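You operate a simulated robot arm through the tools that you are given. There is no shell and no other tool. Be economical: measure what you need, move in short steps, check, and stop when the job is done.

Carry out the task below with a simulated robot arm. There is one attempt and no reset: what you move stays moved.

## Task
Pump the lift table to the yellow mark and slide its blue spool onto the bench beside it.
Fine: let the orange flap down for it and put it up again after. Where these are worked on the way, their far stop is far enough and under half their travel is too little: orange flap.

Only the result counts: the job must be done as asked and must still hold three seconds after the hand-in. Knocking over, shifting, dropping, spilling or breaking anything else fails it.

## Robot
A 7-joint arm with a vacuum gripper, on a carriage that runs on a rail from [-0.3, 246.3] to [0, -1.7] (x, y) and turns from -4.032 to 1.763 rad about z. Base frame: it is fixed where the carriage stands at the start and does not move with it; the origin is on the floor, on the carriage's upright axis, x ahead of it, y to its left, z up; the surface under the hand at the start is at about z = 72. Readings come in cm, rad, newtons and seconds.
With the tool pointing down near the work surface it reaches from about 32 to 74 cm from the robot's upright axis, wherever it stands. Its first joint turns from -2.897 to 2.897 rad. Places, roughly: lift table [80, 40, 60]; orange flap [70, 20, 70]; top of the bench under the teal rack [70, -20, 70]. Payload 1.06 kg.
Tool frame: the origin (TCP) lies in the middle of the cups' lips, and z points out of the cups. The gripper has 1 cup of 2.4 cm across, covering 2.4 by 2.4 cm (tool x, y); the bellows give 0.8 cm. With the vacuum on, a cup seals on a smooth face that it is pressed against (1 to 4 N); it does not hold porous or soft things. The pull reaches 23 N.
Orientation is that of the tool frame in the base frame, as a unit quaternion [x, y, z, w]. With the cups facing straight down, the tool's x points along the base's -x, its y along +y and its z along -z.

## Interface
- The arm moves only by the tool move_arm. Its argument "moves" is a list of rows, each a list of 3 entries, a list of its own where there are three numbers: the shift along the tool's x, y, z in units of 200 mm (1.0 is 200 mm), then the turn, a rotation vector about the tool's x, y, z in units of 90 degrees (1.0 is 90 degrees), then the vacuum: 1 switches it on, 0 off. In form: [[[dx, dy, dz], [rx, ry, rz], vacuum], ...]. A call has 1 to 12 rows; each row is the pose to reach, as a shift and turn from the pose commanded when the call began, along the tool's axes at that moment. A call with a number of a shift or a turn outside -1 to 1 is refused whole. Each row takes 0.2 s and may step no farther than 5 cm and 0.15 rad from the row before; otherwise, or with a gripper value out of range, the whole call is refused. A pose out of reach is approached as far as the arm can. The call stops where the force on the tool passes 50 N (or 10 N more than at its start, if that is more) or the arm is blocked; 0.2 s more then pass. The pull builds up within a second once a cup has sealed. Time passes only in rows, and 0.2 s behind the last, so rows that repeat a pose give it time. It gives the time, the measured TCP pose, the force on the tool (base axes) and the pull of the vacuum at its end, in the units of the frame above (readings bear some noise), with the torque about the TCP (base axes, N m) and any sound that the robot's microphone picked up.
- Cameras (640 x 400 px; columns grow to the right, rows downward): "scene" is now at [1.03, 14.32, 149.27]; the picture's right is [-0.19, -0.98, 0.00], its down [-0.76, 0.15, -0.64] and it looks along [0.62, -0.12, -0.77] (base axes); focal length 248 px, centre (320, 200). "wrist" rides on the gripper at [7.8, 1.9, -9.6] in the tool frame; the picture's right is [-0.24, 0.97, 0.00], its down [-0.71, -0.17, -0.69] and it looks along [-0.67, -0.16, 0.73] (tool axes); focal length 243 px, centre (320, 200). There is no depth. A picture from a camera that has moved, and an enlarged one, comes with that camera's place and axes in the base frame and with its lens. The place of the scene camera against the robot may be out by one fixed shift of up to 1.8 cm in any direction.
- snapshot(camera): a new picture of that camera. It takes no simulated time.
- slide_trunk(by): slides the trunk up (or, below 0, down) by that many cm; the arm and the scene camera ride with it, the base frame stays. It gives what a move gives, with no picture.
- steer(legs): drives the robot by 1 to 6 legs, each [ahead, left, turn to the left] in cm, cm and rad, along the robot's own axes; the way and the turn of a leg run together, so that a leg with both is an arc; at most 150 cm and 3.142 rad a leg. The arm and the cameras ride along, it lands a little off, and it stops where it bumps. It keeps to its track: a leg is cut to what the track allows. It gives what a move gives.
- head_to(pan, tilt): turns the head with the scene camera to pan (to the left, within 2.705 rad either way) and tilt (down, from -0.506 to 1.204), counted from straight ahead of the robot. It gives what a move gives.
- zoom(camera, box): a new picture of the part [left, top, right, bottom] of that camera's present view, enlarged. It takes no simulated time.
- job_done(): hands the job in; it is judged then, once.

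Go step by step. Nothing tells you exact positions but the pictures and the camera data: compare them with the known pose of the tool, close in by small moves and look again before you grip or let go. The budget is 120 turns and 82 pictures, counting those below and the enlarged ones. Unless the task says otherwise, let go and move clear before handing in, and close with one line.

The tools are called after "Request:" as name(argument=value, ...) on one line, values as JSON. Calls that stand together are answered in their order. move_arm: Moves the arm, as the interface text tells. Its arguments: {"type":"object","properties":{"moves":{"type":"array","items":{"type":"array"}}},"required":["moves"]} The other tools are called the same way: slide_trunk (by) slides the trunk up or down; steer (legs) drives the base; head_to (pan, tilt) turns the head that bears the scene camera; snapshot (camera) takes a picture; zoom (camera, box) takes an enlarged picture of a part of a camera's view; job_done () hands the job in.

At the start:

```text
time: 0.0
tcp_pos: [47.99, 1.5, 102.54]
tcp_rot: [0.0, 1.0, 0.0, 0.001]
force: [-0.4, -0.1, -0.7]
moment: [0.05, -0.03, -0.02]
pull: 0.0
trunk travel left (down, up): [-45.0, 14.0]
robot x, y, heading: [-0.03, -0.08, -0.002]
head pan, tilt: [-0.192, 0.881]
```

scene: 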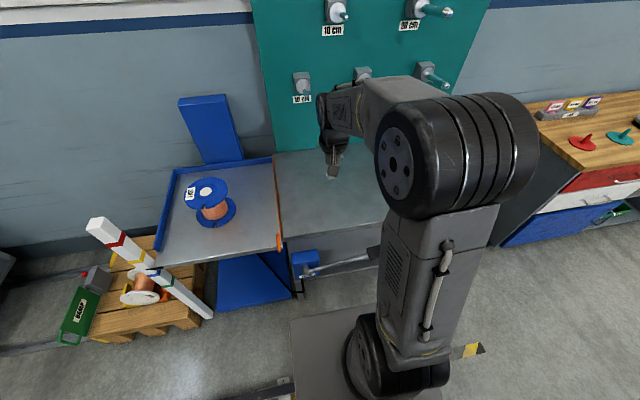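
wrist: 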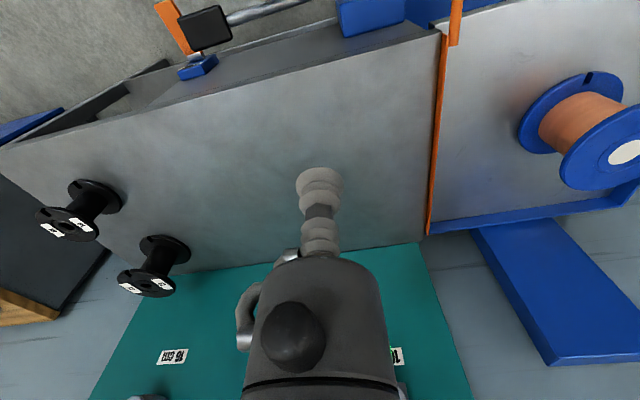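

I see the lift table with the blue spool left of the bench, an orange flap edge between them, and a pump lever (black grip) low in front of the bench. I'll look closer at the table, the flap and the lever.

Request:
zoom(camera="scene", box=[60, 140, 300, 340])

Request:
zoom(camera="scene", box=[230, 140, 400, 310])

Request:
zoom(camera="wrist", box=[140, 0, 640, 250])

```text
2.00 times, centred on (180, 240) of scene
camera zoom: at [1.03, 14.32, 149.27], right [-0.19, -0.98, 0.0], down [-0.76, 0.15, -0.64], along [0.62, -0.12, -0.77], focal length 496 px, centre (600, 120)
```

zoom: 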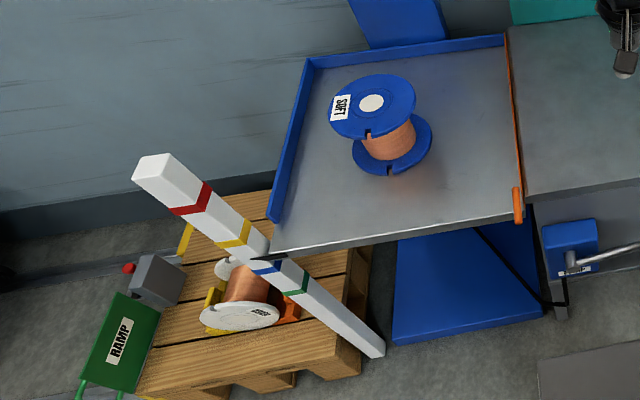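

```text
2.35 times, centred on (315, 225) of scene
camera zoom: at [1.03, 14.32, 149.27], right [-0.19, -0.98, 0.0], down [-0.76, 0.15, -0.64], along [0.62, -0.12, -0.77], focal length 584 px, centre (332, 141)
```

zoom: 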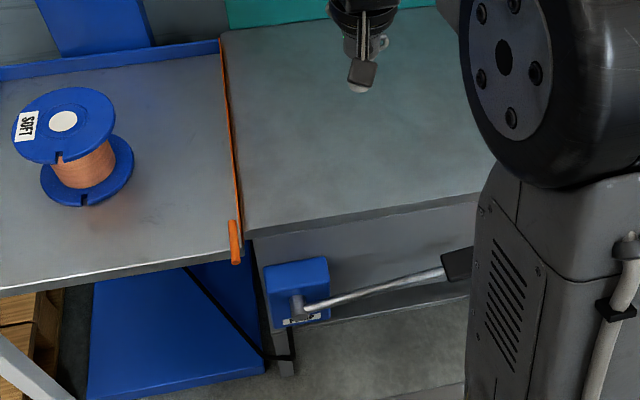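

```text
1.28 times, centred on (390, 125) of wrist
camera zoom: at [40.21, 3.45, 112.1], right [0.24, 0.97, 0.0], down [0.71, -0.17, 0.69], along [0.67, -0.16, -0.73], focal length 311 px, centre (230, 296)
```

zoom: 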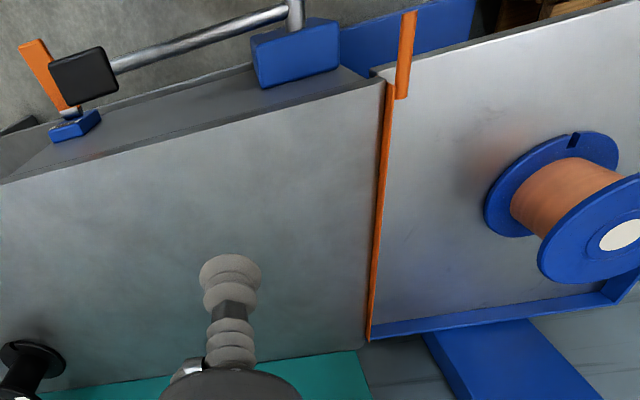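

I'll zoom the wrist view on the lever end and on the mast's marks before moving anything.

Request:
zoom(camera="wrist", box=[130, 0, 330, 100])

Request:
zoom(camera="scene", box=[80, 200, 220, 330])

Request:
steer(legs=[[0, 30, 0]])

Request:
snapshot(camera="scene")

Request:
snapshot(camera="wrist")

```text
3.20 times, centred on (230, 50) of wrist
camera zoom: at [40.21, 3.45, 112.1], right [0.24, 0.97, 0.0], down [0.71, -0.17, 0.69], along [0.67, -0.16, -0.73], focal length 776 px, centre (608, 680)
```

zoom: 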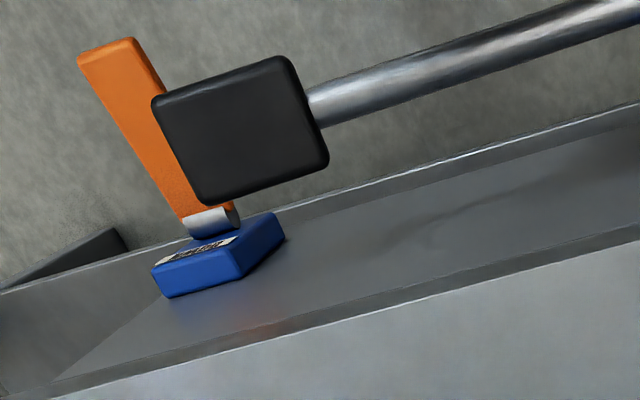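

```text
3.08 times, centred on (150, 265) of scene
camera zoom: at [1.03, 14.32, 149.27], right [-0.19, -0.98, 0.0], down [-0.76, 0.15, -0.64], along [0.62, -0.12, -0.77], focal length 764 px, centre (843, 0)
```

zoom: 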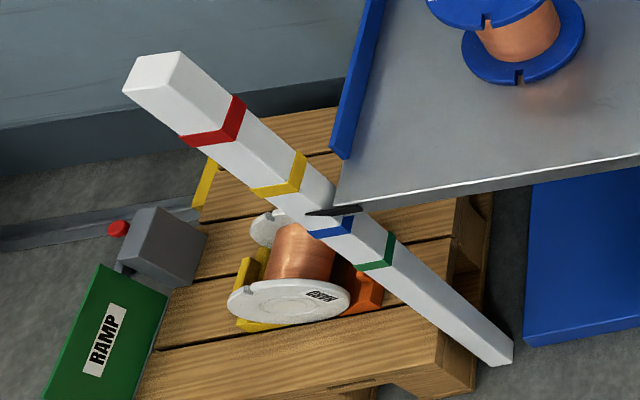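

```text
time: 2.0
tcp_pos: [48.0, 31.34, 102.5]
tcp_rot: [0.0, 1.0, 0.001, 0.0]
force: [-0.2, 0.1, 0.1]
moment: [0.03, -0.01, -0.01]
pull: 0.1
trunk travel left (down, up): [-45.0, 14.0]
robot x, y, heading: [-0.07, 29.86, -0.005]
head pan, tilt: [-0.192, 0.881]
```

```text
74 pictures are left
camera scene: at [0.99, 44.18, 149.27], right [-0.19, -0.98, 0.0], down [-0.76, 0.15, -0.64], along [0.62, -0.12, -0.77], focal length 248 px, centre (320, 200)
```

scene: 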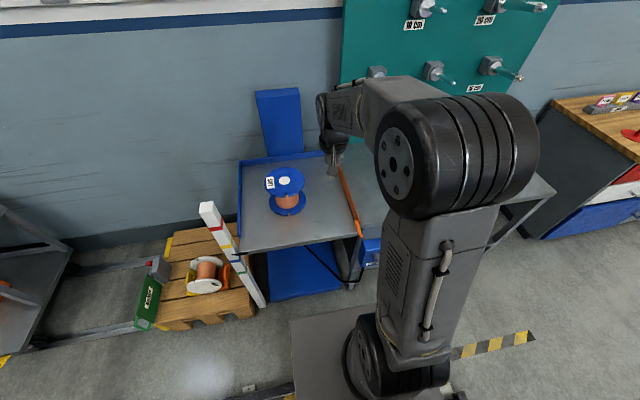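

```text
73 pictures are left
camera wrist: at [40.17, 33.32, 112.1], right [0.23, 0.97, 0.0], down [0.71, -0.17, 0.69], along [0.67, -0.16, -0.73], focal length 243 px, centre (320, 200)
```

wrist: 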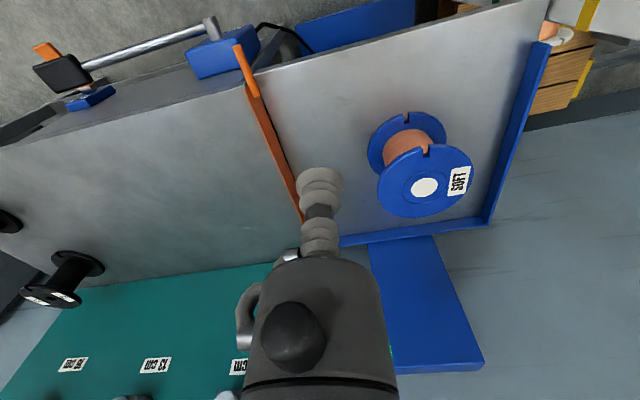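

The lever's knob triangulates to about (42.4, -17, 62), with an orange release pedal to its right. I'll return, turn right so the arm leaves the view, and look at the lever and its labels.

Request:
steer(legs=[[0, -30, 0], [0, 0, -1.2]])

Request:
head_to(pan=1.1, tilt=1.1)

Request:
snapshot(camera="scene")

```text
time: 7.1
tcp_pos: [19.05, -44.66, 102.56]
tcp_rot: [0.562, 0.827, 0.0, 0.0]
force: [-0.1, 0.5, 0.0]
moment: [0.02, -0.04, -0.01]
pull: 0.0
trunk travel left (down, up): [-45.0, 14.0]
robot x, y, heading: [0.09, -0.62, -1.195]
head pan, tilt: [-0.192, 0.881]
```

```text
time: 8.5
tcp_pos: [19.05, -44.56, 102.65]
tcp_rot: [0.562, 0.827, 0.0, 0.0]
force: [0.7, 0.1, -0.1]
moment: [0.02, 0.03, -0.04]
pull: 0.0
trunk travel left (down, up): [-45.0, 14.0]
robot x, y, heading: [-0.45, -0.37, -1.192]
head pan, tilt: [1.1, 1.1]
```

```text
72 pictures are left
camera scene: at [17.71, 10.64, 147.75], right [-0.09, -1.0, 0.0], down [-0.89, 0.08, -0.45], along [0.45, -0.04, -0.89], focal length 248 px, centre (320, 200)
```

scene: 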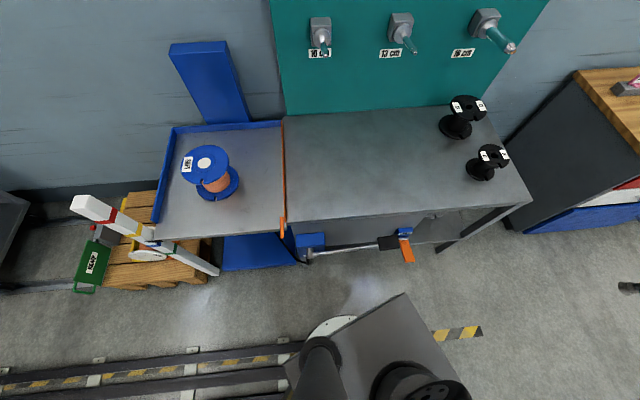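

Clear view now. I'll zoom on the lever, flap handle, marks and spool.

Request:
zoom(camera="scene", box=[270, 200, 430, 280])

Request:
zoom(camera="scene", box=[60, 110, 300, 270])

```text
4.00 times, centred on (350, 240) of scene
camera zoom: at [17.71, 10.64, 147.75], right [-0.09, -1.0, 0.0], down [-0.89, 0.08, -0.45], along [0.45, -0.04, -0.89], focal length 993 px, centre (200, 40)
```

zoom: 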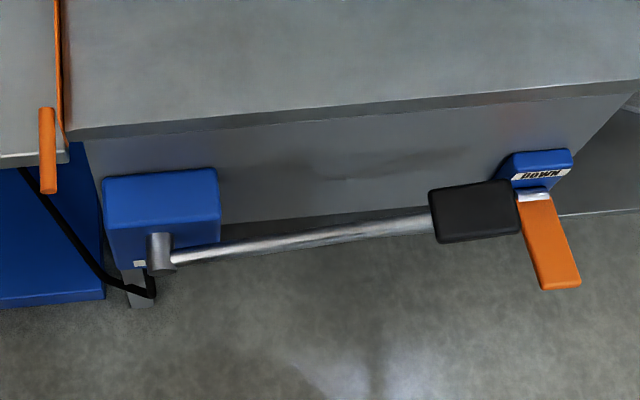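

```text
2.50 times, centred on (180, 190) of scene
camera zoom: at [17.71, 10.64, 147.75], right [-0.09, -1.0, 0.0], down [-0.89, 0.08, -0.45], along [0.45, -0.04, -0.89], focal length 621 px, centre (670, 225)
```

zoom: 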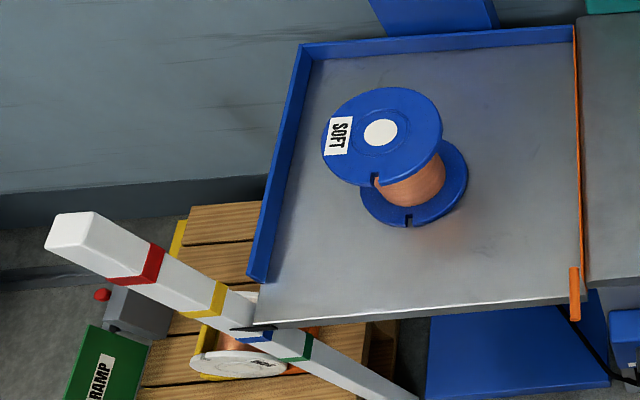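

The bench edge is near x≈49 and the knob centre near (42, -17, 62). I'll turn so the arm points to the knob and look from the wrist.

Request:
steer(legs=[[0, 0, 0.8]])

Request:
head_to(pan=0.6, tilt=1.0)

Request:
snapshot(camera="scene")

Request:
snapshot(camera="wrist")

```text
time: 11.0
tcp_pos: [44.97, -17.61, 102.45]
tcp_rot: [0.194, 0.981, 0.001, 0.0]
force: [0.0, 0.5, 0.1]
moment: [-0.01, 0.03, -0.01]
pull: 0.1
trunk travel left (down, up): [-45.0, 14.0]
robot x, y, heading: [-0.28, -0.37, -0.39]
head pan, tilt: [1.1, 1.1]
```

```text
time: 12.0
tcp_pos: [44.93, -17.55, 102.5]
tcp_rot: [0.193, 0.981, 0.0, 0.0]
force: [0.5, -0.1, -0.1]
moment: [-0.03, -0.01, 0.0]
pull: 0.1
trunk travel left (down, up): [-45.0, 14.0]
robot x, y, heading: [0.28, -0.76, -0.389]
head pan, tilt: [0.6, 1.0]
```

```text
69 pictures are left
camera scene: at [6.58, 17.84, 148.4], right [0.21, -0.98, 0.0], down [-0.82, -0.18, -0.54], along [0.53, 0.11, -0.84], focal length 248 px, centre (320, 200)
```

scene: 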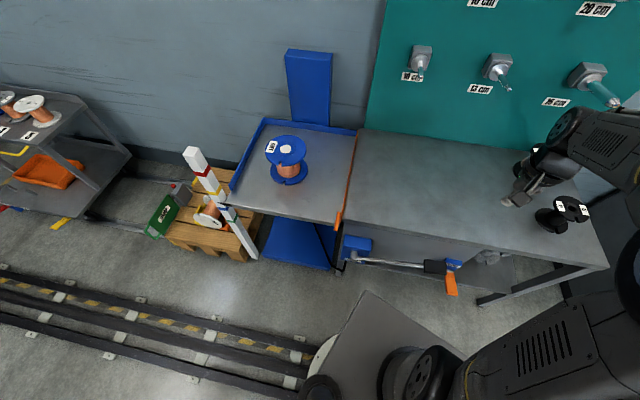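

```text
68 pictures are left
camera wrist: at [38.44, -12.67, 112.1], right [0.59, 0.81, 0.0], down [0.59, -0.43, 0.69], along [0.55, -0.4, -0.73], focal length 243 px, centre (320, 200)
```

wrist: 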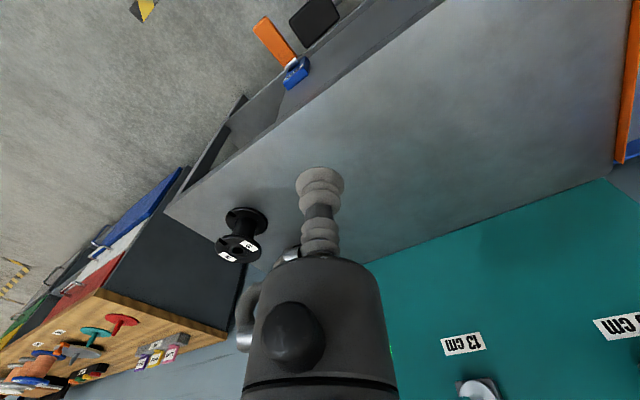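

The wrist view again gives the knob at about (42.2, -16.8, 63). I'll move over it and lower the trunk.

Request:
move_arm(moves=[[[0.16, -0.033, 0], [0, 0, 0], 0]])

Request:
slide_trunk(by=-32)

Request:
snapshot(camera="wrist")

Request:
snapshot(camera="scene")

```text
time: 12.4
tcp_pos: [41.78, -16.97, 102.5]
tcp_rot: [0.195, 0.981, 0.0, 0.001]
force: [-0.2, -0.6, -0.6]
moment: [0.02, 0.02, 0.01]
pull: 0.1
trunk travel left (down, up): [-45.0, 14.0]
robot x, y, heading: [-0.44, -0.33, -0.389]
head pan, tilt: [0.6, 1.0]
```

```text
time: 15.5
tcp_pos: [41.68, -16.99, 70.55]
tcp_rot: [0.194, 0.981, 0.0, 0.0]
force: [0.0, 0.1, 0.5]
moment: [-0.02, -0.03, 0.02]
pull: 0.0
trunk travel left (down, up): [-13.0, 46.0]
robot x, y, heading: [0.42, -0.45, -0.39]
head pan, tilt: [0.6, 1.0]
```

```text
67 pictures are left
camera wrist: at [35.23, -12.07, 80.12], right [0.59, 0.81, 0.0], down [0.59, -0.43, 0.69], along [0.55, -0.4, -0.73], focal length 243 px, centre (320, 200)
```

wrist: 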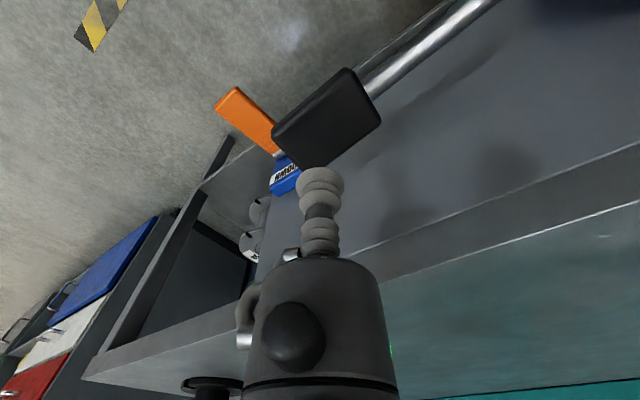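

```text
66 pictures are left
camera scene: at [6.58, 17.83, 116.41], right [0.21, -0.98, 0.0], down [-0.82, -0.17, -0.54], along [0.53, 0.11, -0.84], focal length 248 px, centre (320, 200)
```

scene: 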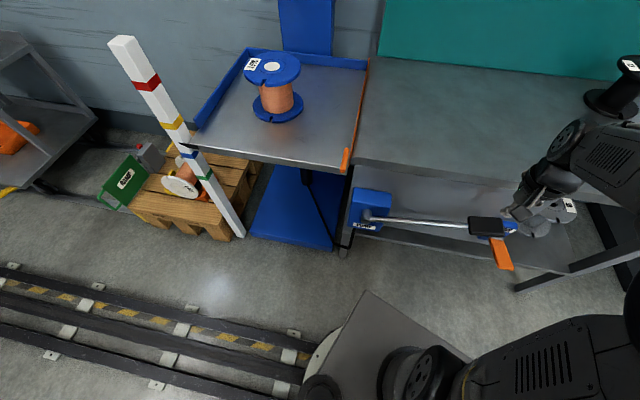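

The tool is right above the knob. I'll press down gently in steps.

Request:
move_arm(moves=[[[0, 0.02, 0.1], [0, 0, 0], 0], [[0, 0.02, 0.2], [0, 0, 0], 0], [[0, 0.02, 0.27], [0, 0, 0], 0], [[0, 0.02, 0.32], [0, 0, 0], 0], [[0, 0.02, 0.37], [0, 0, 0], 0], [[0, 0.02, 0.42], [0, 0, 0], 0]])

Request:
snapshot(camera="wrist")

```text
time: 16.9
tcp_pos: [41.97, -16.65, 62.19]
tcp_rot: [0.195, 0.981, -0.001, -0.001]
force: [0.6, 0.1, 1.3]
moment: [-0.01, -0.02, 0.01]
pull: 0.1
trunk travel left (down, up): [-13.0, 46.0]
robot x, y, heading: [-0.26, -0.4, -0.389]
head pan, tilt: [0.6, 1.0]
```

```text
65 pictures are left
camera wrist: at [35.36, -11.69, 71.7], right [0.59, 0.81, 0.0], down [0.59, -0.43, 0.69], along [0.55, -0.4, -0.73], focal length 243 px, centre (320, 200)
```

wrist: 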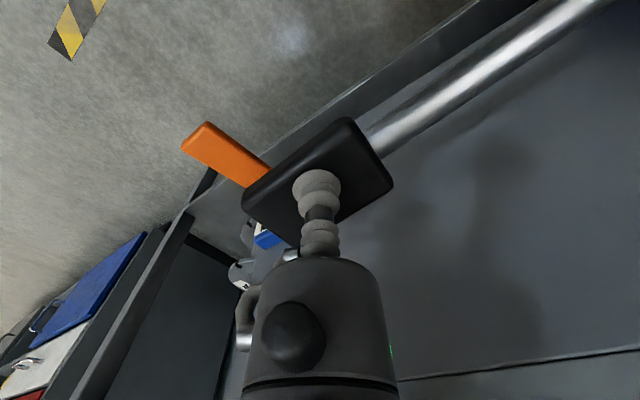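

Contact just made at z≈62. I'll stroke down about 8 cm and see.

Request:
move_arm(moves=[[[0, 0, 0.05], [0, 0, 0], 0], [[0, 0, 0.1], [0, 0, 0], 0], [[0, 0, 0.15], [0, 0, 0], 0], [[0, 0, 0.2], [0, 0, 0], 0], [[0, 0, 0.25], [0, 0, 0], 0], [[0, 0, 0.3], [0, 0, 0], 0], [[0, 0, 0.35], [0, 0, 0], 0], [[0, 0, 0.4], [0, 0, 0], 0]])

Request:
snapshot(camera="scene")

```text
time: 18.7
tcp_pos: [41.81, -16.62, 54.05]
tcp_rot: [0.194, 0.981, -0.001, 0.0]
force: [1.5, -2.9, 6.1]
moment: [0.04, 0.02, -0.01]
pull: 0.1
trunk travel left (down, up): [-13.0, 46.0]
robot x, y, heading: [-0.05, -0.56, -0.393]
head pan, tilt: [0.6, 1.0]
```

```text
64 pictures are left
camera scene: at [6.56, 17.83, 116.4], right [0.21, -0.98, 0.0], down [-0.82, -0.17, -0.54], along [0.53, 0.11, -0.84], focal length 248 px, centre (320, 200)
```

scene: 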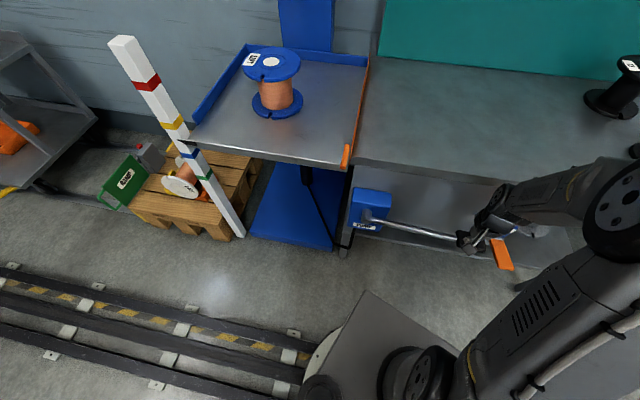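

The table is rising with the stroke. I'll find the bottom of the stroke.

Request:
move_arm(moves=[[[0, 0, 0.05], [0, 0, 0], 0], [[0, 0, 0.1], [0, 0, 0], 0], [[0, 0, 0.15], [0, 0, 0], 0], [[0, 0, 0.2], [0, 0, 0], 0], [[0, 0, 0.25], [0, 0, 0], 0]])

Request:
zoom(camera="scene", box=[100, 30, 380, 250])

Request:
snapshot(camera="wrist")

```text
time: 19.9
tcp_pos: [41.71, -16.54, 49.13]
tcp_rot: [0.195, 0.981, -0.001, 0.0]
force: [-0.1, -0.1, 6.8]
moment: [0.1, -0.04, 0.0]
pull: 0.0
trunk travel left (down, up): [-13.0, 46.0]
robot x, y, heading: [0.04, -0.43, -0.391]
head pan, tilt: [0.6, 1.0]
```

```text
1.82 times, centred on (240, 140) of scene
camera zoom: at [6.55, 17.84, 116.4], right [0.21, -0.98, 0.0], down [-0.82, -0.17, -0.54], along [0.53, 0.11, -0.84], focal length 451 px, centre (466, 309)
```

zoom: 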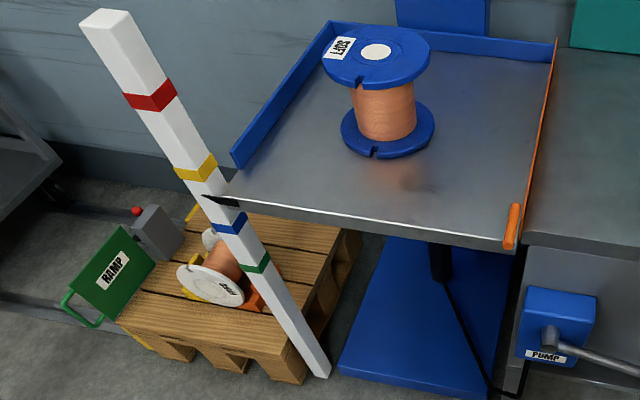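

```text
62 pictures are left
camera wrist: at [35.35, -11.71, 58.71], right [0.59, 0.81, 0.0], down [0.59, -0.43, 0.69], along [0.55, -0.4, -0.73], focal length 243 px, centre (320, 200)
```

wrist: 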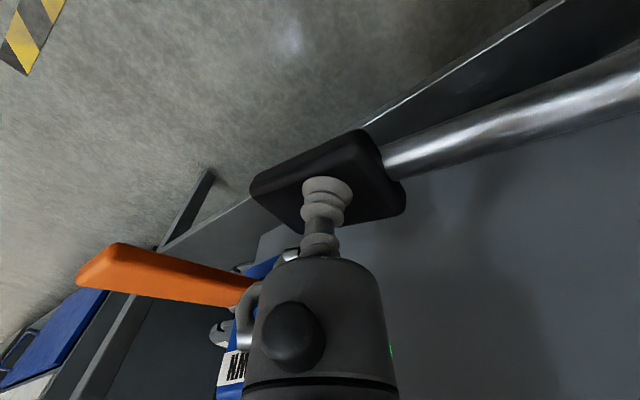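

The table is rising with each stroke; I'll lift the tool and see whether the lever springs back.

Request:
move_arm(moves=[[[0, 0, -0.1], [0, 0, 0], 0], [[0, 0, -0.2], [0, 0, 0], 0], [[0, 0, -0.3], [0, 0, 0], 0], [[0, 0, -0.4], [0, 0, 0], 0], [[0, 0, -0.5], [0, 0, 0], 0], [[0, 0, -0.6], [0, 0, 0], 0], [[0, 0, -0.7], [0, 0, 0], 0]])

Request:
snapshot(camera="scene")

```text
time: 21.5
tcp_pos: [41.92, -16.69, 63.03]
tcp_rot: [0.195, 0.981, 0.0, -0.002]
force: [-0.4, 0.9, 2.0]
moment: [-0.04, -0.01, -0.03]
pull: 0.1
trunk travel left (down, up): [-13.0, 46.0]
robot x, y, heading: [-0.08, -0.33, -0.39]
head pan, tilt: [0.6, 1.0]
```

```text
61 pictures are left
camera scene: at [6.59, 17.83, 116.4], right [0.21, -0.98, 0.0], down [-0.82, -0.17, -0.54], along [0.53, 0.11, -0.84], focal length 248 px, centre (320, 200)
```

scene: 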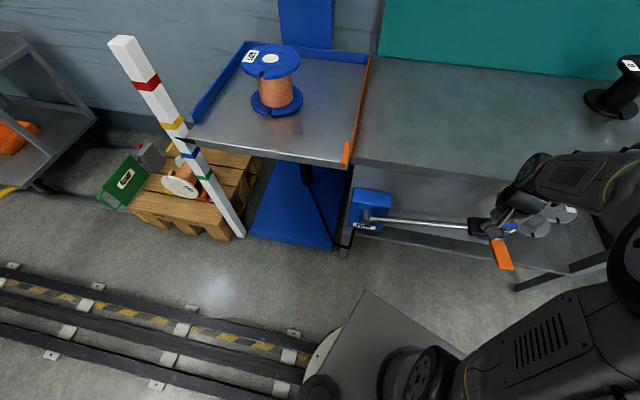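

The lever springs back by itself. Another full stroke, then check the mark.

Request:
move_arm(moves=[[[0, 0, 0.1], [0, 0, 0], 0], [[0, 0, 0.2], [0, 0, 0], 0], [[0, 0, 0.3], [0, 0, 0], 0], [[0, 0, 0.4], [0, 0, 0], 0], [[0, 0, 0.5], [0, 0, 0], 0], [[0, 0, 0.6], [0, 0, 0], 0], [[0, 0, 0.7], [0, 0, 0], 0]])

Request:
zoom(camera="scene", box=[130, 90, 230, 190])

Request:
move_arm(moves=[[[0, 0, -0.1], [0, 0, 0], 0], [[0, 0, -0.2], [0, 0, 0], 0], [[0, 0, -0.3], [0, 0, 0], 0], [[0, 0, -0.4], [0, 0, 0], 0], [[0, 0, -0.5], [0, 0, 0], 0], [[0, 0, -0.6], [0, 0, 0], 0], [[0, 0, -0.7], [0, 0, 0], 0]])

Request:
zoom(camera="scene", box=[130, 90, 230, 190])

```text
time: 23.1
tcp_pos: [41.92, -16.61, 49.08]
tcp_rot: [0.194, 0.981, 0.0, 0.0]
force: [0.0, 0.4, 8.0]
moment: [0.12, -0.04, -0.02]
pull: 0.1
trunk travel left (down, up): [-13.0, 46.0]
robot x, y, heading: [0.48, -0.86, -0.396]
head pan, tilt: [0.6, 1.0]
```

```text
4.00 times, centred on (180, 140) of scene
camera zoom: at [6.54, 17.85, 116.4], right [0.21, -0.98, 0.0], down [-0.82, -0.17, -0.54], along [0.53, 0.11, -0.84], focal length 993 px, centre (880, 440)
```

zoom: 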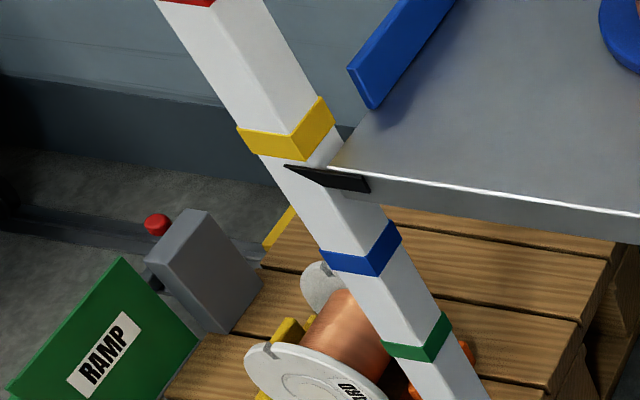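

```text
time: 24.7
tcp_pos: [41.93, -16.59, 63.1]
tcp_rot: [0.195, 0.981, 0.0, -0.001]
force: [-0.4, 0.1, 0.1]
moment: [-0.01, 0.01, 0.01]
pull: 0.0
trunk travel left (down, up): [-13.0, 46.0]
robot x, y, heading: [-0.04, -0.49, -0.389]
head pan, tilt: [0.6, 1.0]
```

```text
4.00 times, centred on (180, 140) of scene
camera zoom: at [6.59, 17.83, 116.4], right [0.21, -0.98, 0.0], down [-0.82, -0.17, -0.54], along [0.53, 0.11, -0.84], focal length 993 px, centre (880, 440)
```

zoom: 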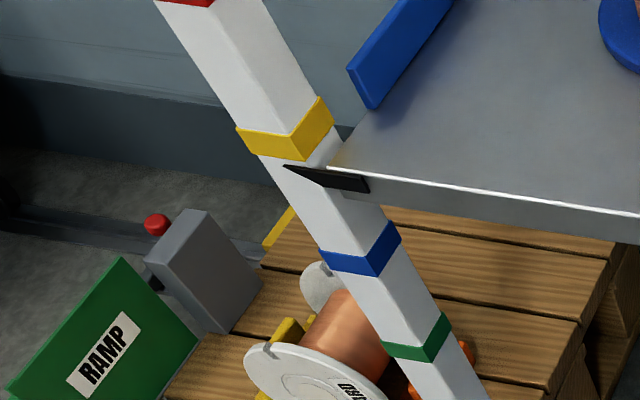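

The pointer sits just under the yellow mark, with some parallax since it stands in front of the mast. I'll give a part stroke, then check from a level view.

Request:
move_arm(moves=[[[0, 0, 0.1], [0, 0, 0], 0], [[0, 0, 0.2], [0, 0, 0], 0], [[0, 0, 0.28], [0, 0, 0], 0], [[0, 0, 0.28], [0, 0, 0], 0], [[0, 0, 0.18], [0, 0, 0], 0], [[0, 0, 0.08], [0, 0, 0], 0], [[0, 0, -0.02], [0, 0, 0], 0], [[0, 0, -0.12], [0, 0, 0], 0]])

Request:
zoom(camera="scene", box=[130, 90, 230, 190])

Request:
slide_trunk(by=25)

Request:
steer(legs=[[0, 0, 0.39], [0, 18, 0], [0, 0, 0.7]])

Request:
snapshot(camera="wrist")

```text
time: 26.5
tcp_pos: [41.83, -16.59, 65.7]
tcp_rot: [0.194, 0.981, 0.0, 0.0]
force: [-0.8, 0.2, 0.1]
moment: [-0.03, 0.01, 0.02]
pull: 0.1
trunk travel left (down, up): [-13.0, 46.0]
robot x, y, heading: [-0.06, -0.26, -0.394]
head pan, tilt: [0.6, 1.0]
```

```text
4.00 times, centred on (180, 140) of scene
camera zoom: at [6.59, 17.83, 116.4], right [0.21, -0.98, 0.0], down [-0.82, -0.17, -0.54], along [0.53, 0.11, -0.84], focal length 993 px, centre (880, 440)
```

zoom: 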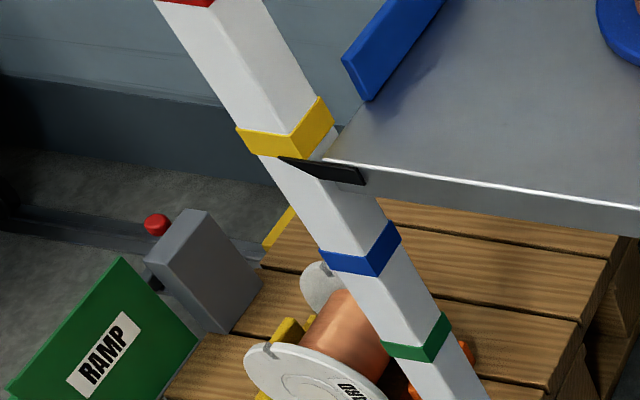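

```text
time: 29.1
tcp_pos: [41.96, -16.6, 90.51]
tcp_rot: [0.193, 0.981, 0.0, 0.001]
force: [0.3, 0.0, 0.8]
moment: [0.02, -0.01, 0.04]
pull: 0.0
trunk travel left (down, up): [-38.0, 21.0]
robot x, y, heading: [0.06, -0.5, -0.389]
head pan, tilt: [0.6, 1.0]
```

```text
time: 33.7
tcp_pos: [33.65, 47.15, 90.61]
tcp_rot: [-0.341, 0.94, 0.0, 0.0]
force: [0.6, -1.1, 0.4]
moment: [0.02, 0.01, 0.01]
pull: 0.1
trunk travel left (down, up): [-38.0, 21.0]
robot x, y, heading: [-0.15, 17.34, 0.699]
head pan, tilt: [0.6, 1.0]
```

```text
57 pictures are left
camera wrist: at [26.43, 43.67, 100.16], right [-0.44, 0.9, 0.0], down [0.65, 0.32, 0.69], along [0.61, 0.3, -0.73], focal length 243 px, centre (320, 200)
```

wrist: 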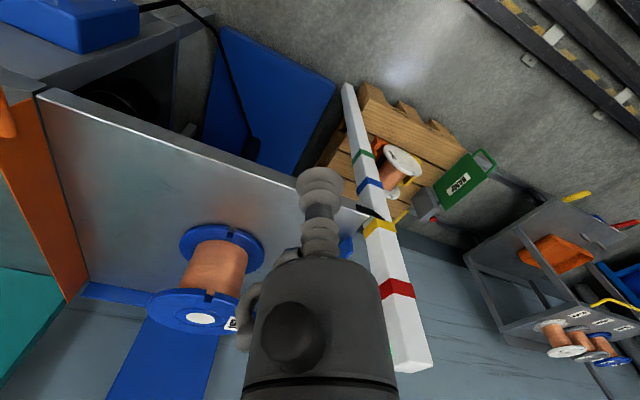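

From here lowering the trunk brings the wrist camera nearly level with the pointer. The arm is well in front of the table edge.

Request:
slide_trunk(by=-20)

Request:
snapshot(camera="wrist")

```text
time: 35.8
tcp_pos: [33.6, 46.97, 70.52]
tcp_rot: [-0.341, 0.94, 0.0, 0.0]
force: [-0.1, 0.1, -0.8]
moment: [-0.02, 0.03, 0.01]
pull: 0.1
trunk travel left (down, up): [-18.0, 41.0]
robot x, y, heading: [0.14, 17.66, 0.698]
head pan, tilt: [0.6, 1.0]
```

```text
56 pictures are left
camera wrist: at [26.43, 43.66, 80.16], right [-0.44, 0.9, 0.0], down [0.65, 0.32, 0.69], along [0.61, 0.3, -0.73], focal length 243 px, centre (320, 200)
```

wrist: 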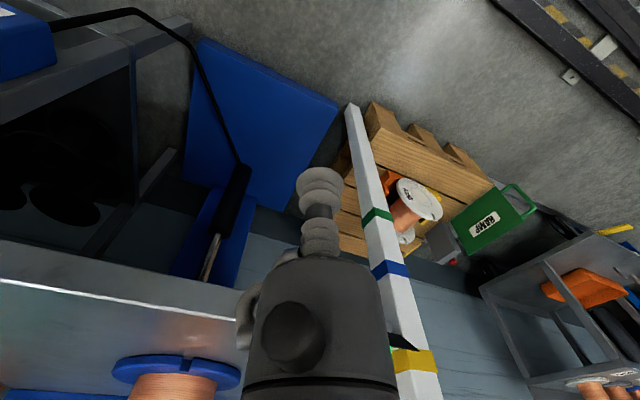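

Request:
zoom(camera="wrist", box=[340, 240, 500, 400])

Request:
zoom(camera="wrist", box=[380, 320, 460, 380])

```text
2.50 times, centred on (420, 320) of wrist
camera zoom: at [26.43, 43.66, 80.16], right [-0.44, 0.9, 0.0], down [0.65, 0.32, 0.69], along [0.61, 0.3, -0.73], focal length 606 px, centre (70, -100)
```

zoom: 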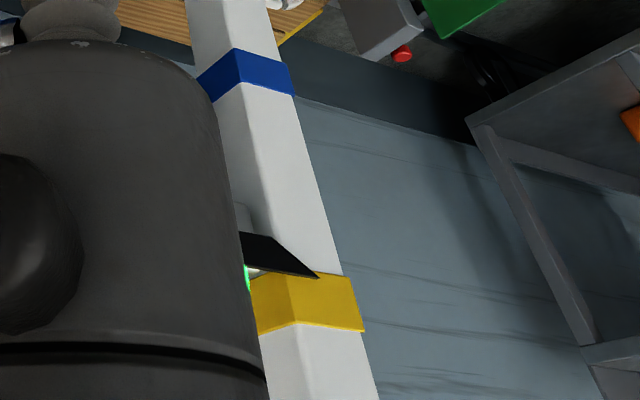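

```text
6.67 times, centred on (420, 350) of wrist
camera zoom: at [26.43, 43.66, 80.16], right [-0.44, 0.9, 0.0], down [0.65, 0.32, 0.69], along [0.61, 0.3, -0.73], focal length 1618 px, centre (-347, -800)
```

zoom: 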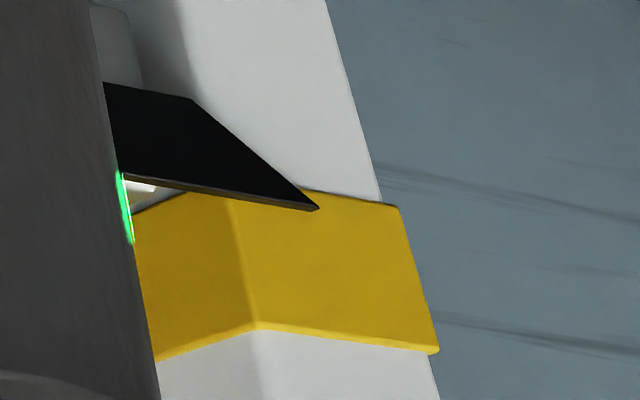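

The pointer is at the lower edge of the roughly 2 cm yellow band, so it needs about 0.7 cm more, roughly a 4 cm part stroke. I'm going back to the lever.

Request:
slide_trunk(by=20)

Request:
steer(legs=[[0, 0, -0.699], [0, -18, 0], [0, 0, -0.39]])

Request:
slide_trunk(by=-25)

Request:
snapshot(camera="wrist")

Request:
zoom(camera="scene", box=[130, 90, 230, 190])

```text
time: 38.0
tcp_pos: [33.55, 47.16, 90.58]
tcp_rot: [-0.341, 0.94, 0.0, 0.0]
force: [0.5, 0.2, -0.6]
moment: [0.01, 0.05, -0.02]
pull: 0.1
trunk travel left (down, up): [-38.0, 21.0]
robot x, y, heading: [-0.35, 17.34, 0.699]
head pan, tilt: [0.6, 1.0]
```

```text
time: 42.5
tcp_pos: [41.94, -16.44, 90.62]
tcp_rot: [0.193, 0.981, 0.0, -0.001]
force: [0.5, 0.4, 1.3]
moment: [-0.02, -0.02, -0.01]
pull: 0.1
trunk travel left (down, up): [-38.0, 21.0]
robot x, y, heading: [-0.18, -0.59, -0.389]
head pan, tilt: [0.6, 1.0]
```

```text
time: 45.1
tcp_pos: [41.84, -16.37, 65.53]
tcp_rot: [0.193, 0.981, 0.0, 0.0]
force: [-0.8, -0.2, 1.1]
moment: [0.01, 0.02, -0.01]
pull: 0.1
trunk travel left (down, up): [-13.0, 46.0]
robot x, y, heading: [0.06, -0.38, -0.388]
head pan, tilt: [0.6, 1.0]
```

```text
53 pictures are left
camera wrist: at [35.4, -11.48, 75.17], right [0.59, 0.81, 0.0], down [0.59, -0.43, 0.69], along [0.56, -0.4, -0.73], focal length 243 px, centre (320, 200)
```

wrist: 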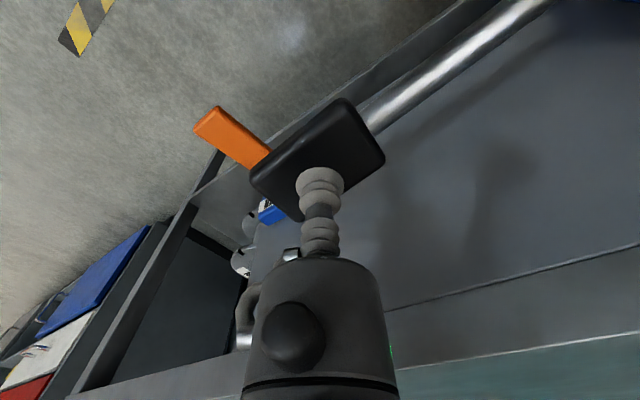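

```text
4.00 times, centred on (180, 140) of scene
camera zoom: at [6.54, 18.01, 116.41], right [0.21, -0.98, 0.0], down [-0.82, -0.18, -0.54], along [0.53, 0.11, -0.84], focal length 993 px, centre (880, 440)
```

zoom: 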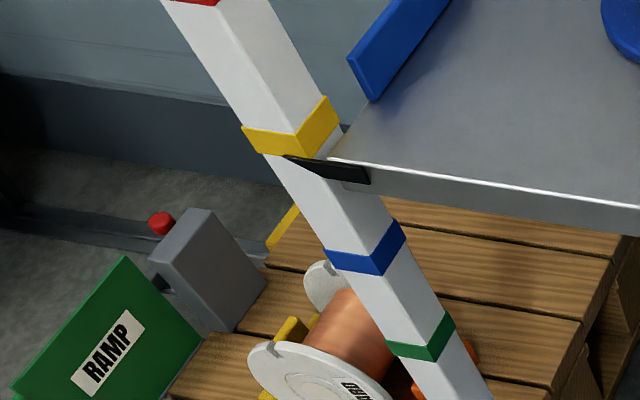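

The table holds its height. Now the small part stroke to z≈58, then back up.

Request:
move_arm(moves=[[[0, 0, 0.1], [0, 0, 0], 0], [[0, 0, 0.2], [0, 0, 0], 0], [[0, 0, 0.3], [0, 0, 0], 0], [[0, 0, 0.375], [0, 0, 0], 0], [[0, 0, 0.375], [0, 0, 0], 0], [[0, 0, 0.28], [0, 0, 0], 0], [[0, 0, 0.18], [0, 0, 0], 0], [[0, 0, 0.08], [0, 0, 0], 0], [[0, 0, -0.02], [0, 0, 0], 0]])

Request:
zoom(camera="scene", box=[130, 90, 230, 190])

```text
time: 47.1
tcp_pos: [42.05, -16.31, 65.88]
tcp_rot: [0.193, 0.981, -0.001, 0.0]
force: [-0.1, -0.4, 0.6]
moment: [0.03, -0.02, 0.03]
pull: 0.0
trunk travel left (down, up): [-13.0, 46.0]
robot x, y, heading: [0.04, -0.69, -0.392]
head pan, tilt: [0.6, 1.0]
```

```text
4.00 times, centred on (180, 140) of scene
camera zoom: at [6.55, 18.0, 116.4], right [0.21, -0.98, 0.0], down [-0.82, -0.18, -0.54], along [0.53, 0.11, -0.84], focal length 993 px, centre (880, 440)
```

zoom: 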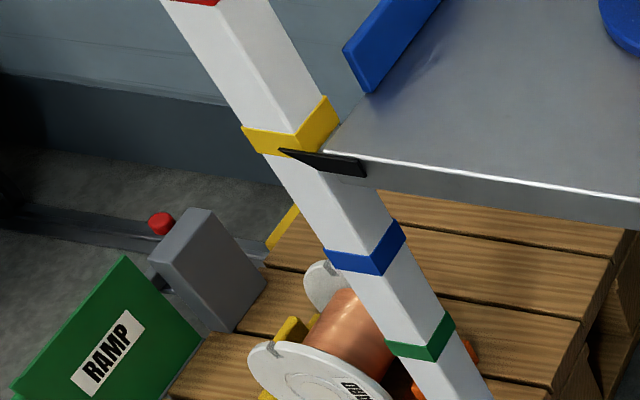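

Moved up a bit. I'll check from the level view again.

Request:
slide_trunk(by=25)

Request:
steer(legs=[[0, 0, 0.39], [0, 18, 0], [0, 0, 0.7]])

Request:
slide_trunk(by=-24)

Request:
zoom(camera="wrist", box=[370, 320, 470, 400])

Request:
snapshot(camera="wrist")

```text
time: 49.7
tcp_pos: [41.95, -16.31, 90.88]
tcp_rot: [0.193, 0.981, -0.001, 0.001]
force: [-0.2, -0.6, -0.6]
moment: [0.01, 0.03, -0.03]
pull: 0.0
trunk travel left (down, up): [-38.0, 21.0]
robot x, y, heading: [-0.12, -0.25, -0.385]
head pan, tilt: [0.6, 1.0]
```

```text
time: 54.3
tcp_pos: [33.25, 47.7, 90.91]
tcp_rot: [-0.348, 0.938, 0.0, 0.0]
force: [-0.2, -0.4, 0.8]
moment: [0.01, -0.01, 0.02]
pull: 0.0
trunk travel left (down, up): [-38.0, 21.0]
robot x, y, heading: [0.07, 17.41, 0.713]
head pan, tilt: [0.6, 1.0]
```

```text
time: 56.8
tcp_pos: [33.29, 47.67, 66.84]
tcp_rot: [-0.348, 0.937, 0.0, 0.001]
force: [-0.2, -0.3, -0.1]
moment: [0.01, 0.04, 0.05]
pull: 0.1
trunk travel left (down, up): [-14.0, 45.0]
robot x, y, heading: [-0.21, 17.74, 0.709]
head pan, tilt: [0.6, 1.0]
```

```text
5.00 times, centred on (420, 360) of wrist
camera zoom: at [26.09, 44.2, 76.51], right [-0.46, 0.89, 0.0], down [0.65, 0.33, 0.69], along [0.61, 0.31, -0.73], focal length 1213 px, centre (-180, -600)
```

zoom: 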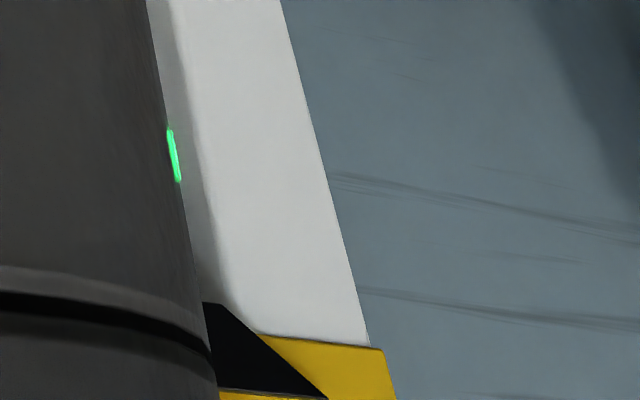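

```text
49 pictures are left
camera wrist: at [26.09, 44.2, 76.51], right [-0.46, 0.89, 0.0], down [0.65, 0.33, 0.69], along [0.61, 0.31, -0.73], focal length 243 px, centre (320, 200)
```

wrist: 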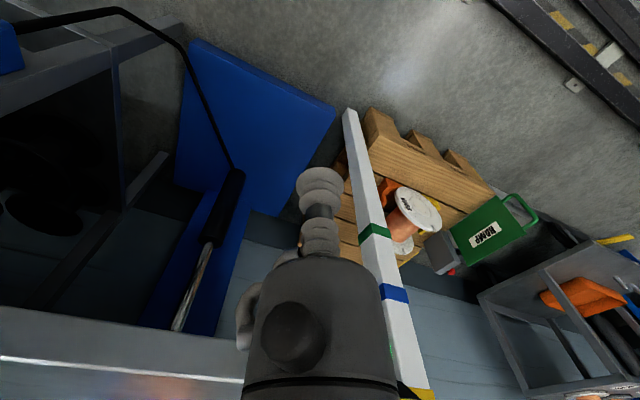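

Request:
slide_trunk(by=3.5)

Request:
zoom(camera="wrist", box=[380, 320, 460, 380])

```text
time: 57.6
tcp_pos: [33.22, 47.63, 70.43]
tcp_rot: [-0.347, 0.938, 0.0, 0.001]
force: [1.3, -1.2, 0.2]
moment: [-0.03, -0.01, -0.01]
pull: 0.1
trunk travel left (down, up): [-17.5, 41.5]
robot x, y, heading: [0.05, 17.59, 0.709]
head pan, tilt: [0.6, 1.0]
```

```text
6.67 times, centred on (420, 350) of wrist
camera zoom: at [26.09, 44.2, 80.01], right [-0.46, 0.89, 0.0], down [0.65, 0.33, 0.69], along [0.61, 0.31, -0.73], focal length 1618 px, centre (-347, -800)
```

zoom: 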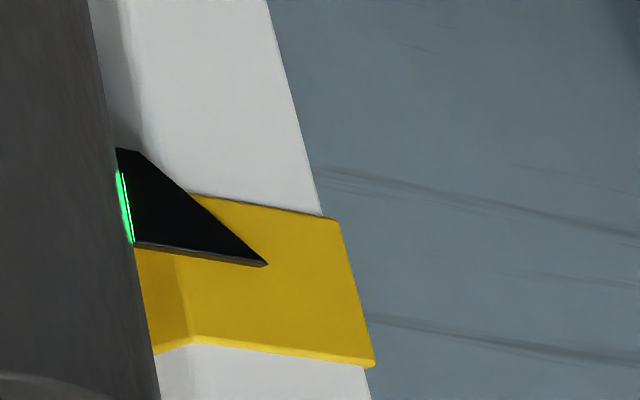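

The pointer now lies in the middle of the yellow band. Next is the flap: I'll raise the trunk and look at it from above.

Request:
slide_trunk(by=26)

Request:
steer(legs=[[0, 0, -0.71]])

Request:
head_to(pan=0.0, tilt=1.0)

Request:
snapshot(camera="wrist")

Request:
snapshot(camera="scene")

```text
time: 60.2
tcp_pos: [33.24, 47.77, 96.38]
tcp_rot: [-0.348, 0.937, 0.0, 0.0]
force: [0.7, -0.1, 0.1]
moment: [-0.02, 0.01, -0.02]
pull: 0.1
trunk travel left (down, up): [-43.5, 15.5]
robot x, y, heading: [-0.29, 17.58, 0.712]
head pan, tilt: [0.6, 1.0]
```

```text
time: 62.5
tcp_pos: [44.88, 18.68, 96.48]
tcp_rot: [0.002, 1.0, 0.0, -0.001]
force: [0.5, 0.0, -0.5]
moment: [0.0, 0.0, 0.01]
pull: 0.1
trunk travel left (down, up): [-43.5, 15.5]
robot x, y, heading: [-0.06, 17.76, -0.003]
head pan, tilt: [0.6, 1.0]
```

```text
time: 63.5
tcp_pos: [44.76, 18.75, 96.46]
tcp_rot: [0.001, 1.0, 0.0, 0.0]
force: [0.3, 0.8, 0.7]
moment: [0.03, 0.02, -0.02]
pull: 0.0
trunk travel left (down, up): [-43.5, 15.5]
robot x, y, heading: [0.15, 17.54, -0.005]
head pan, tilt: [0.0, 1.0]
```

```text
47 pictures are left
camera wrist: at [37.02, 20.69, 106.01], right [0.24, 0.97, 0.0], down [0.71, -0.17, 0.69], along [0.67, -0.16, -0.73], focal length 243 px, centre (320, 200)
```

wrist: 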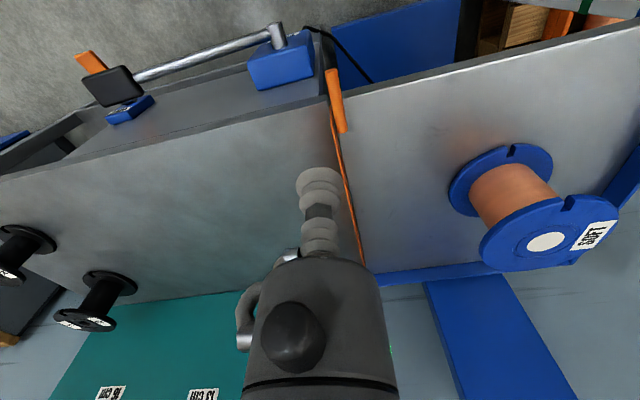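

```text
46 pictures are left
camera scene: at [0.51, 33.42, 146.91], right [0.0, -1.0, 0.0], down [-0.84, 0.0, -0.54], along [0.54, 0.0, -0.84], focal length 248 px, centre (320, 200)
```

scene: 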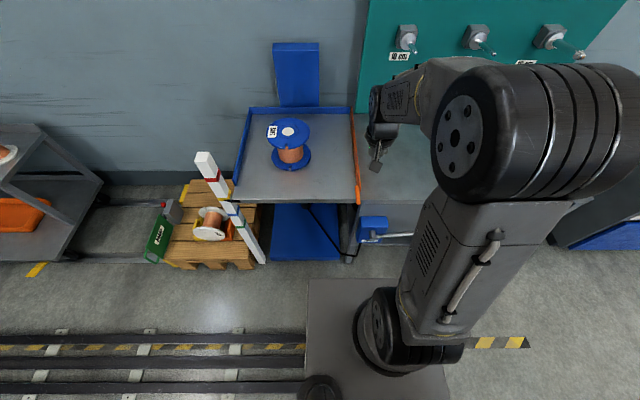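

Request:
zoom(camera="wrist", box=[260, 40, 420, 280])

Request:
zoom(camera="wrist", box=[290, 50, 390, 150])

Request:
zoom(camera="scene", box=[320, 100, 400, 250])

```text
1.67 times, centred on (340, 160) of wrist
camera zoom: at [37.02, 20.69, 106.01], right [0.24, 0.97, 0.0], down [0.71, -0.17, 0.69], along [0.67, -0.16, -0.73], focal length 404 px, centre (287, 267)
```

zoom: 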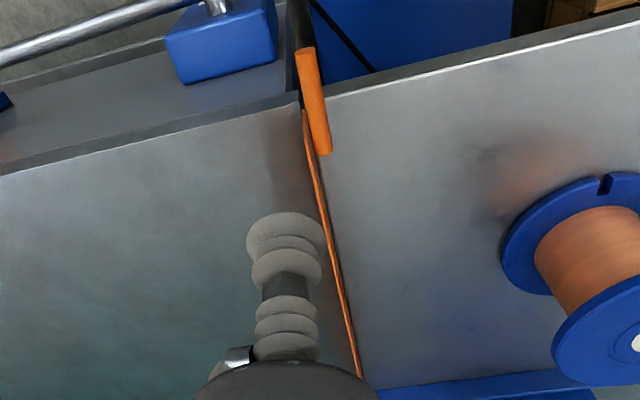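

```text
4.00 times, centred on (340, 100) of wrist
camera zoom: at [37.02, 20.69, 106.01], right [0.24, 0.97, 0.0], down [0.71, -0.17, 0.69], along [0.67, -0.16, -0.73], focal length 970 px, centre (240, 600)
```

zoom: 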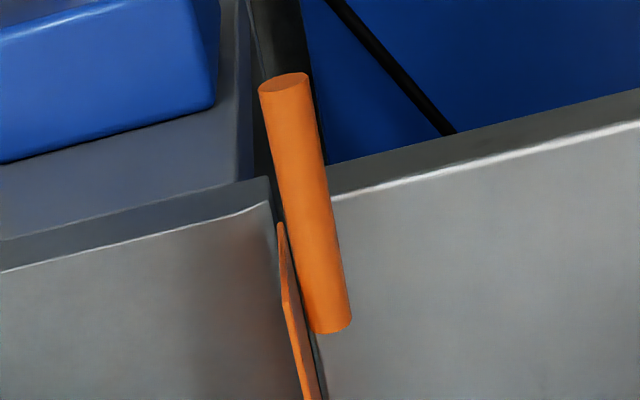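

```text
2.67 times, centred on (360, 175) of scene
camera zoom: at [0.51, 33.42, 146.91], right [0.0, -1.0, 0.0], down [-0.84, 0.0, -0.54], along [0.54, 0.0, -0.84], focal length 662 px, centre (213, 267)
```

zoom: 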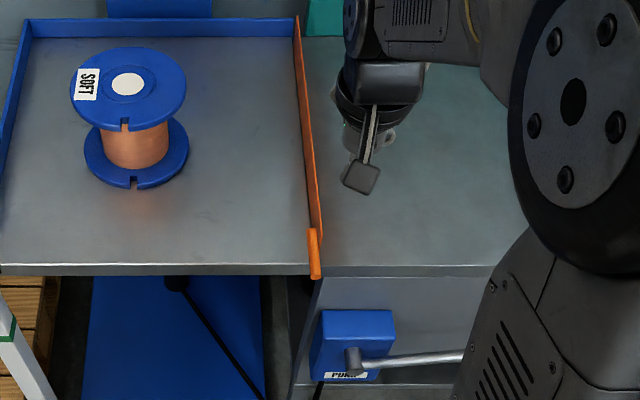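

The flap stands as a thin plate at y≈19 along the table's edge (x 49–87), and its rod handle runs at about y≈20, z≈75, from x≈45 to 53. I'll set the tool on the table side of the rod, in front of the table edge.

Request:
move_arm(moves=[[[-0.055, 0.13, 0], [0, 0, 0], 0], [[-0.11, 0.28, 0], [0, 0, 0], 0]])

Request:
slide_trunk(by=-18)

Request:
snapshot(camera="wrist")

Request:
snapshot(camera="scene")

```text
time: 64.1
tcp_pos: [46.99, 24.22, 96.46]
tcp_rot: [0.001, 1.0, 0.001, -0.001]
force: [-0.1, 0.3, -0.6]
moment: [-0.04, -0.01, -0.02]
pull: 0.0
trunk travel left (down, up): [-43.5, 15.5]
robot x, y, heading: [-0.19, 17.53, -0.003]
head pan, tilt: [0.0, 1.0]
```

```text
time: 66.1
tcp_pos: [47.05, 24.23, 78.41]
tcp_rot: [0.002, 1.0, 0.0, 0.0]
force: [0.6, -0.5, -1.3]
moment: [0.01, 0.03, -0.02]
pull: 0.1
trunk travel left (down, up): [-25.5, 33.5]
robot x, y, heading: [0.06, 17.52, -0.004]
head pan, tilt: [0.0, 1.0]
```

```text
42 pictures are left
camera wrist: at [39.27, 26.32, 87.99], right [0.24, 0.97, 0.0], down [0.71, -0.17, 0.69], along [0.67, -0.16, -0.73], focal length 243 px, centre (320, 200)
```

wrist: 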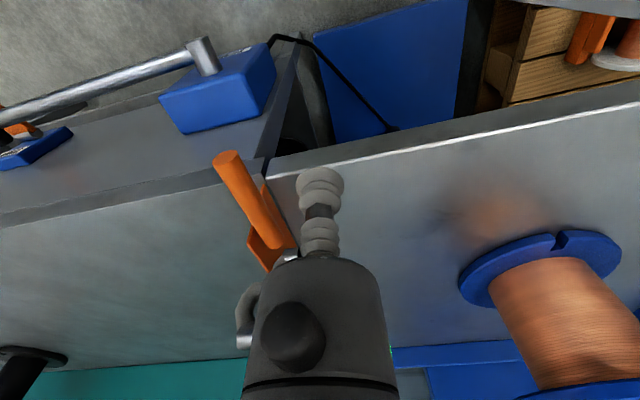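

```text
41 pictures are left
camera scene: at [0.51, 33.41, 128.91], right [0.0, -1.0, 0.0], down [-0.84, 0.0, -0.54], along [0.54, 0.0, -0.84], focal length 248 px, centre (320, 200)
```

scene: 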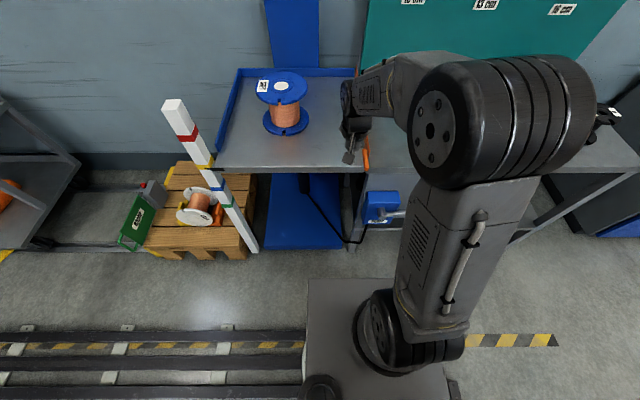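

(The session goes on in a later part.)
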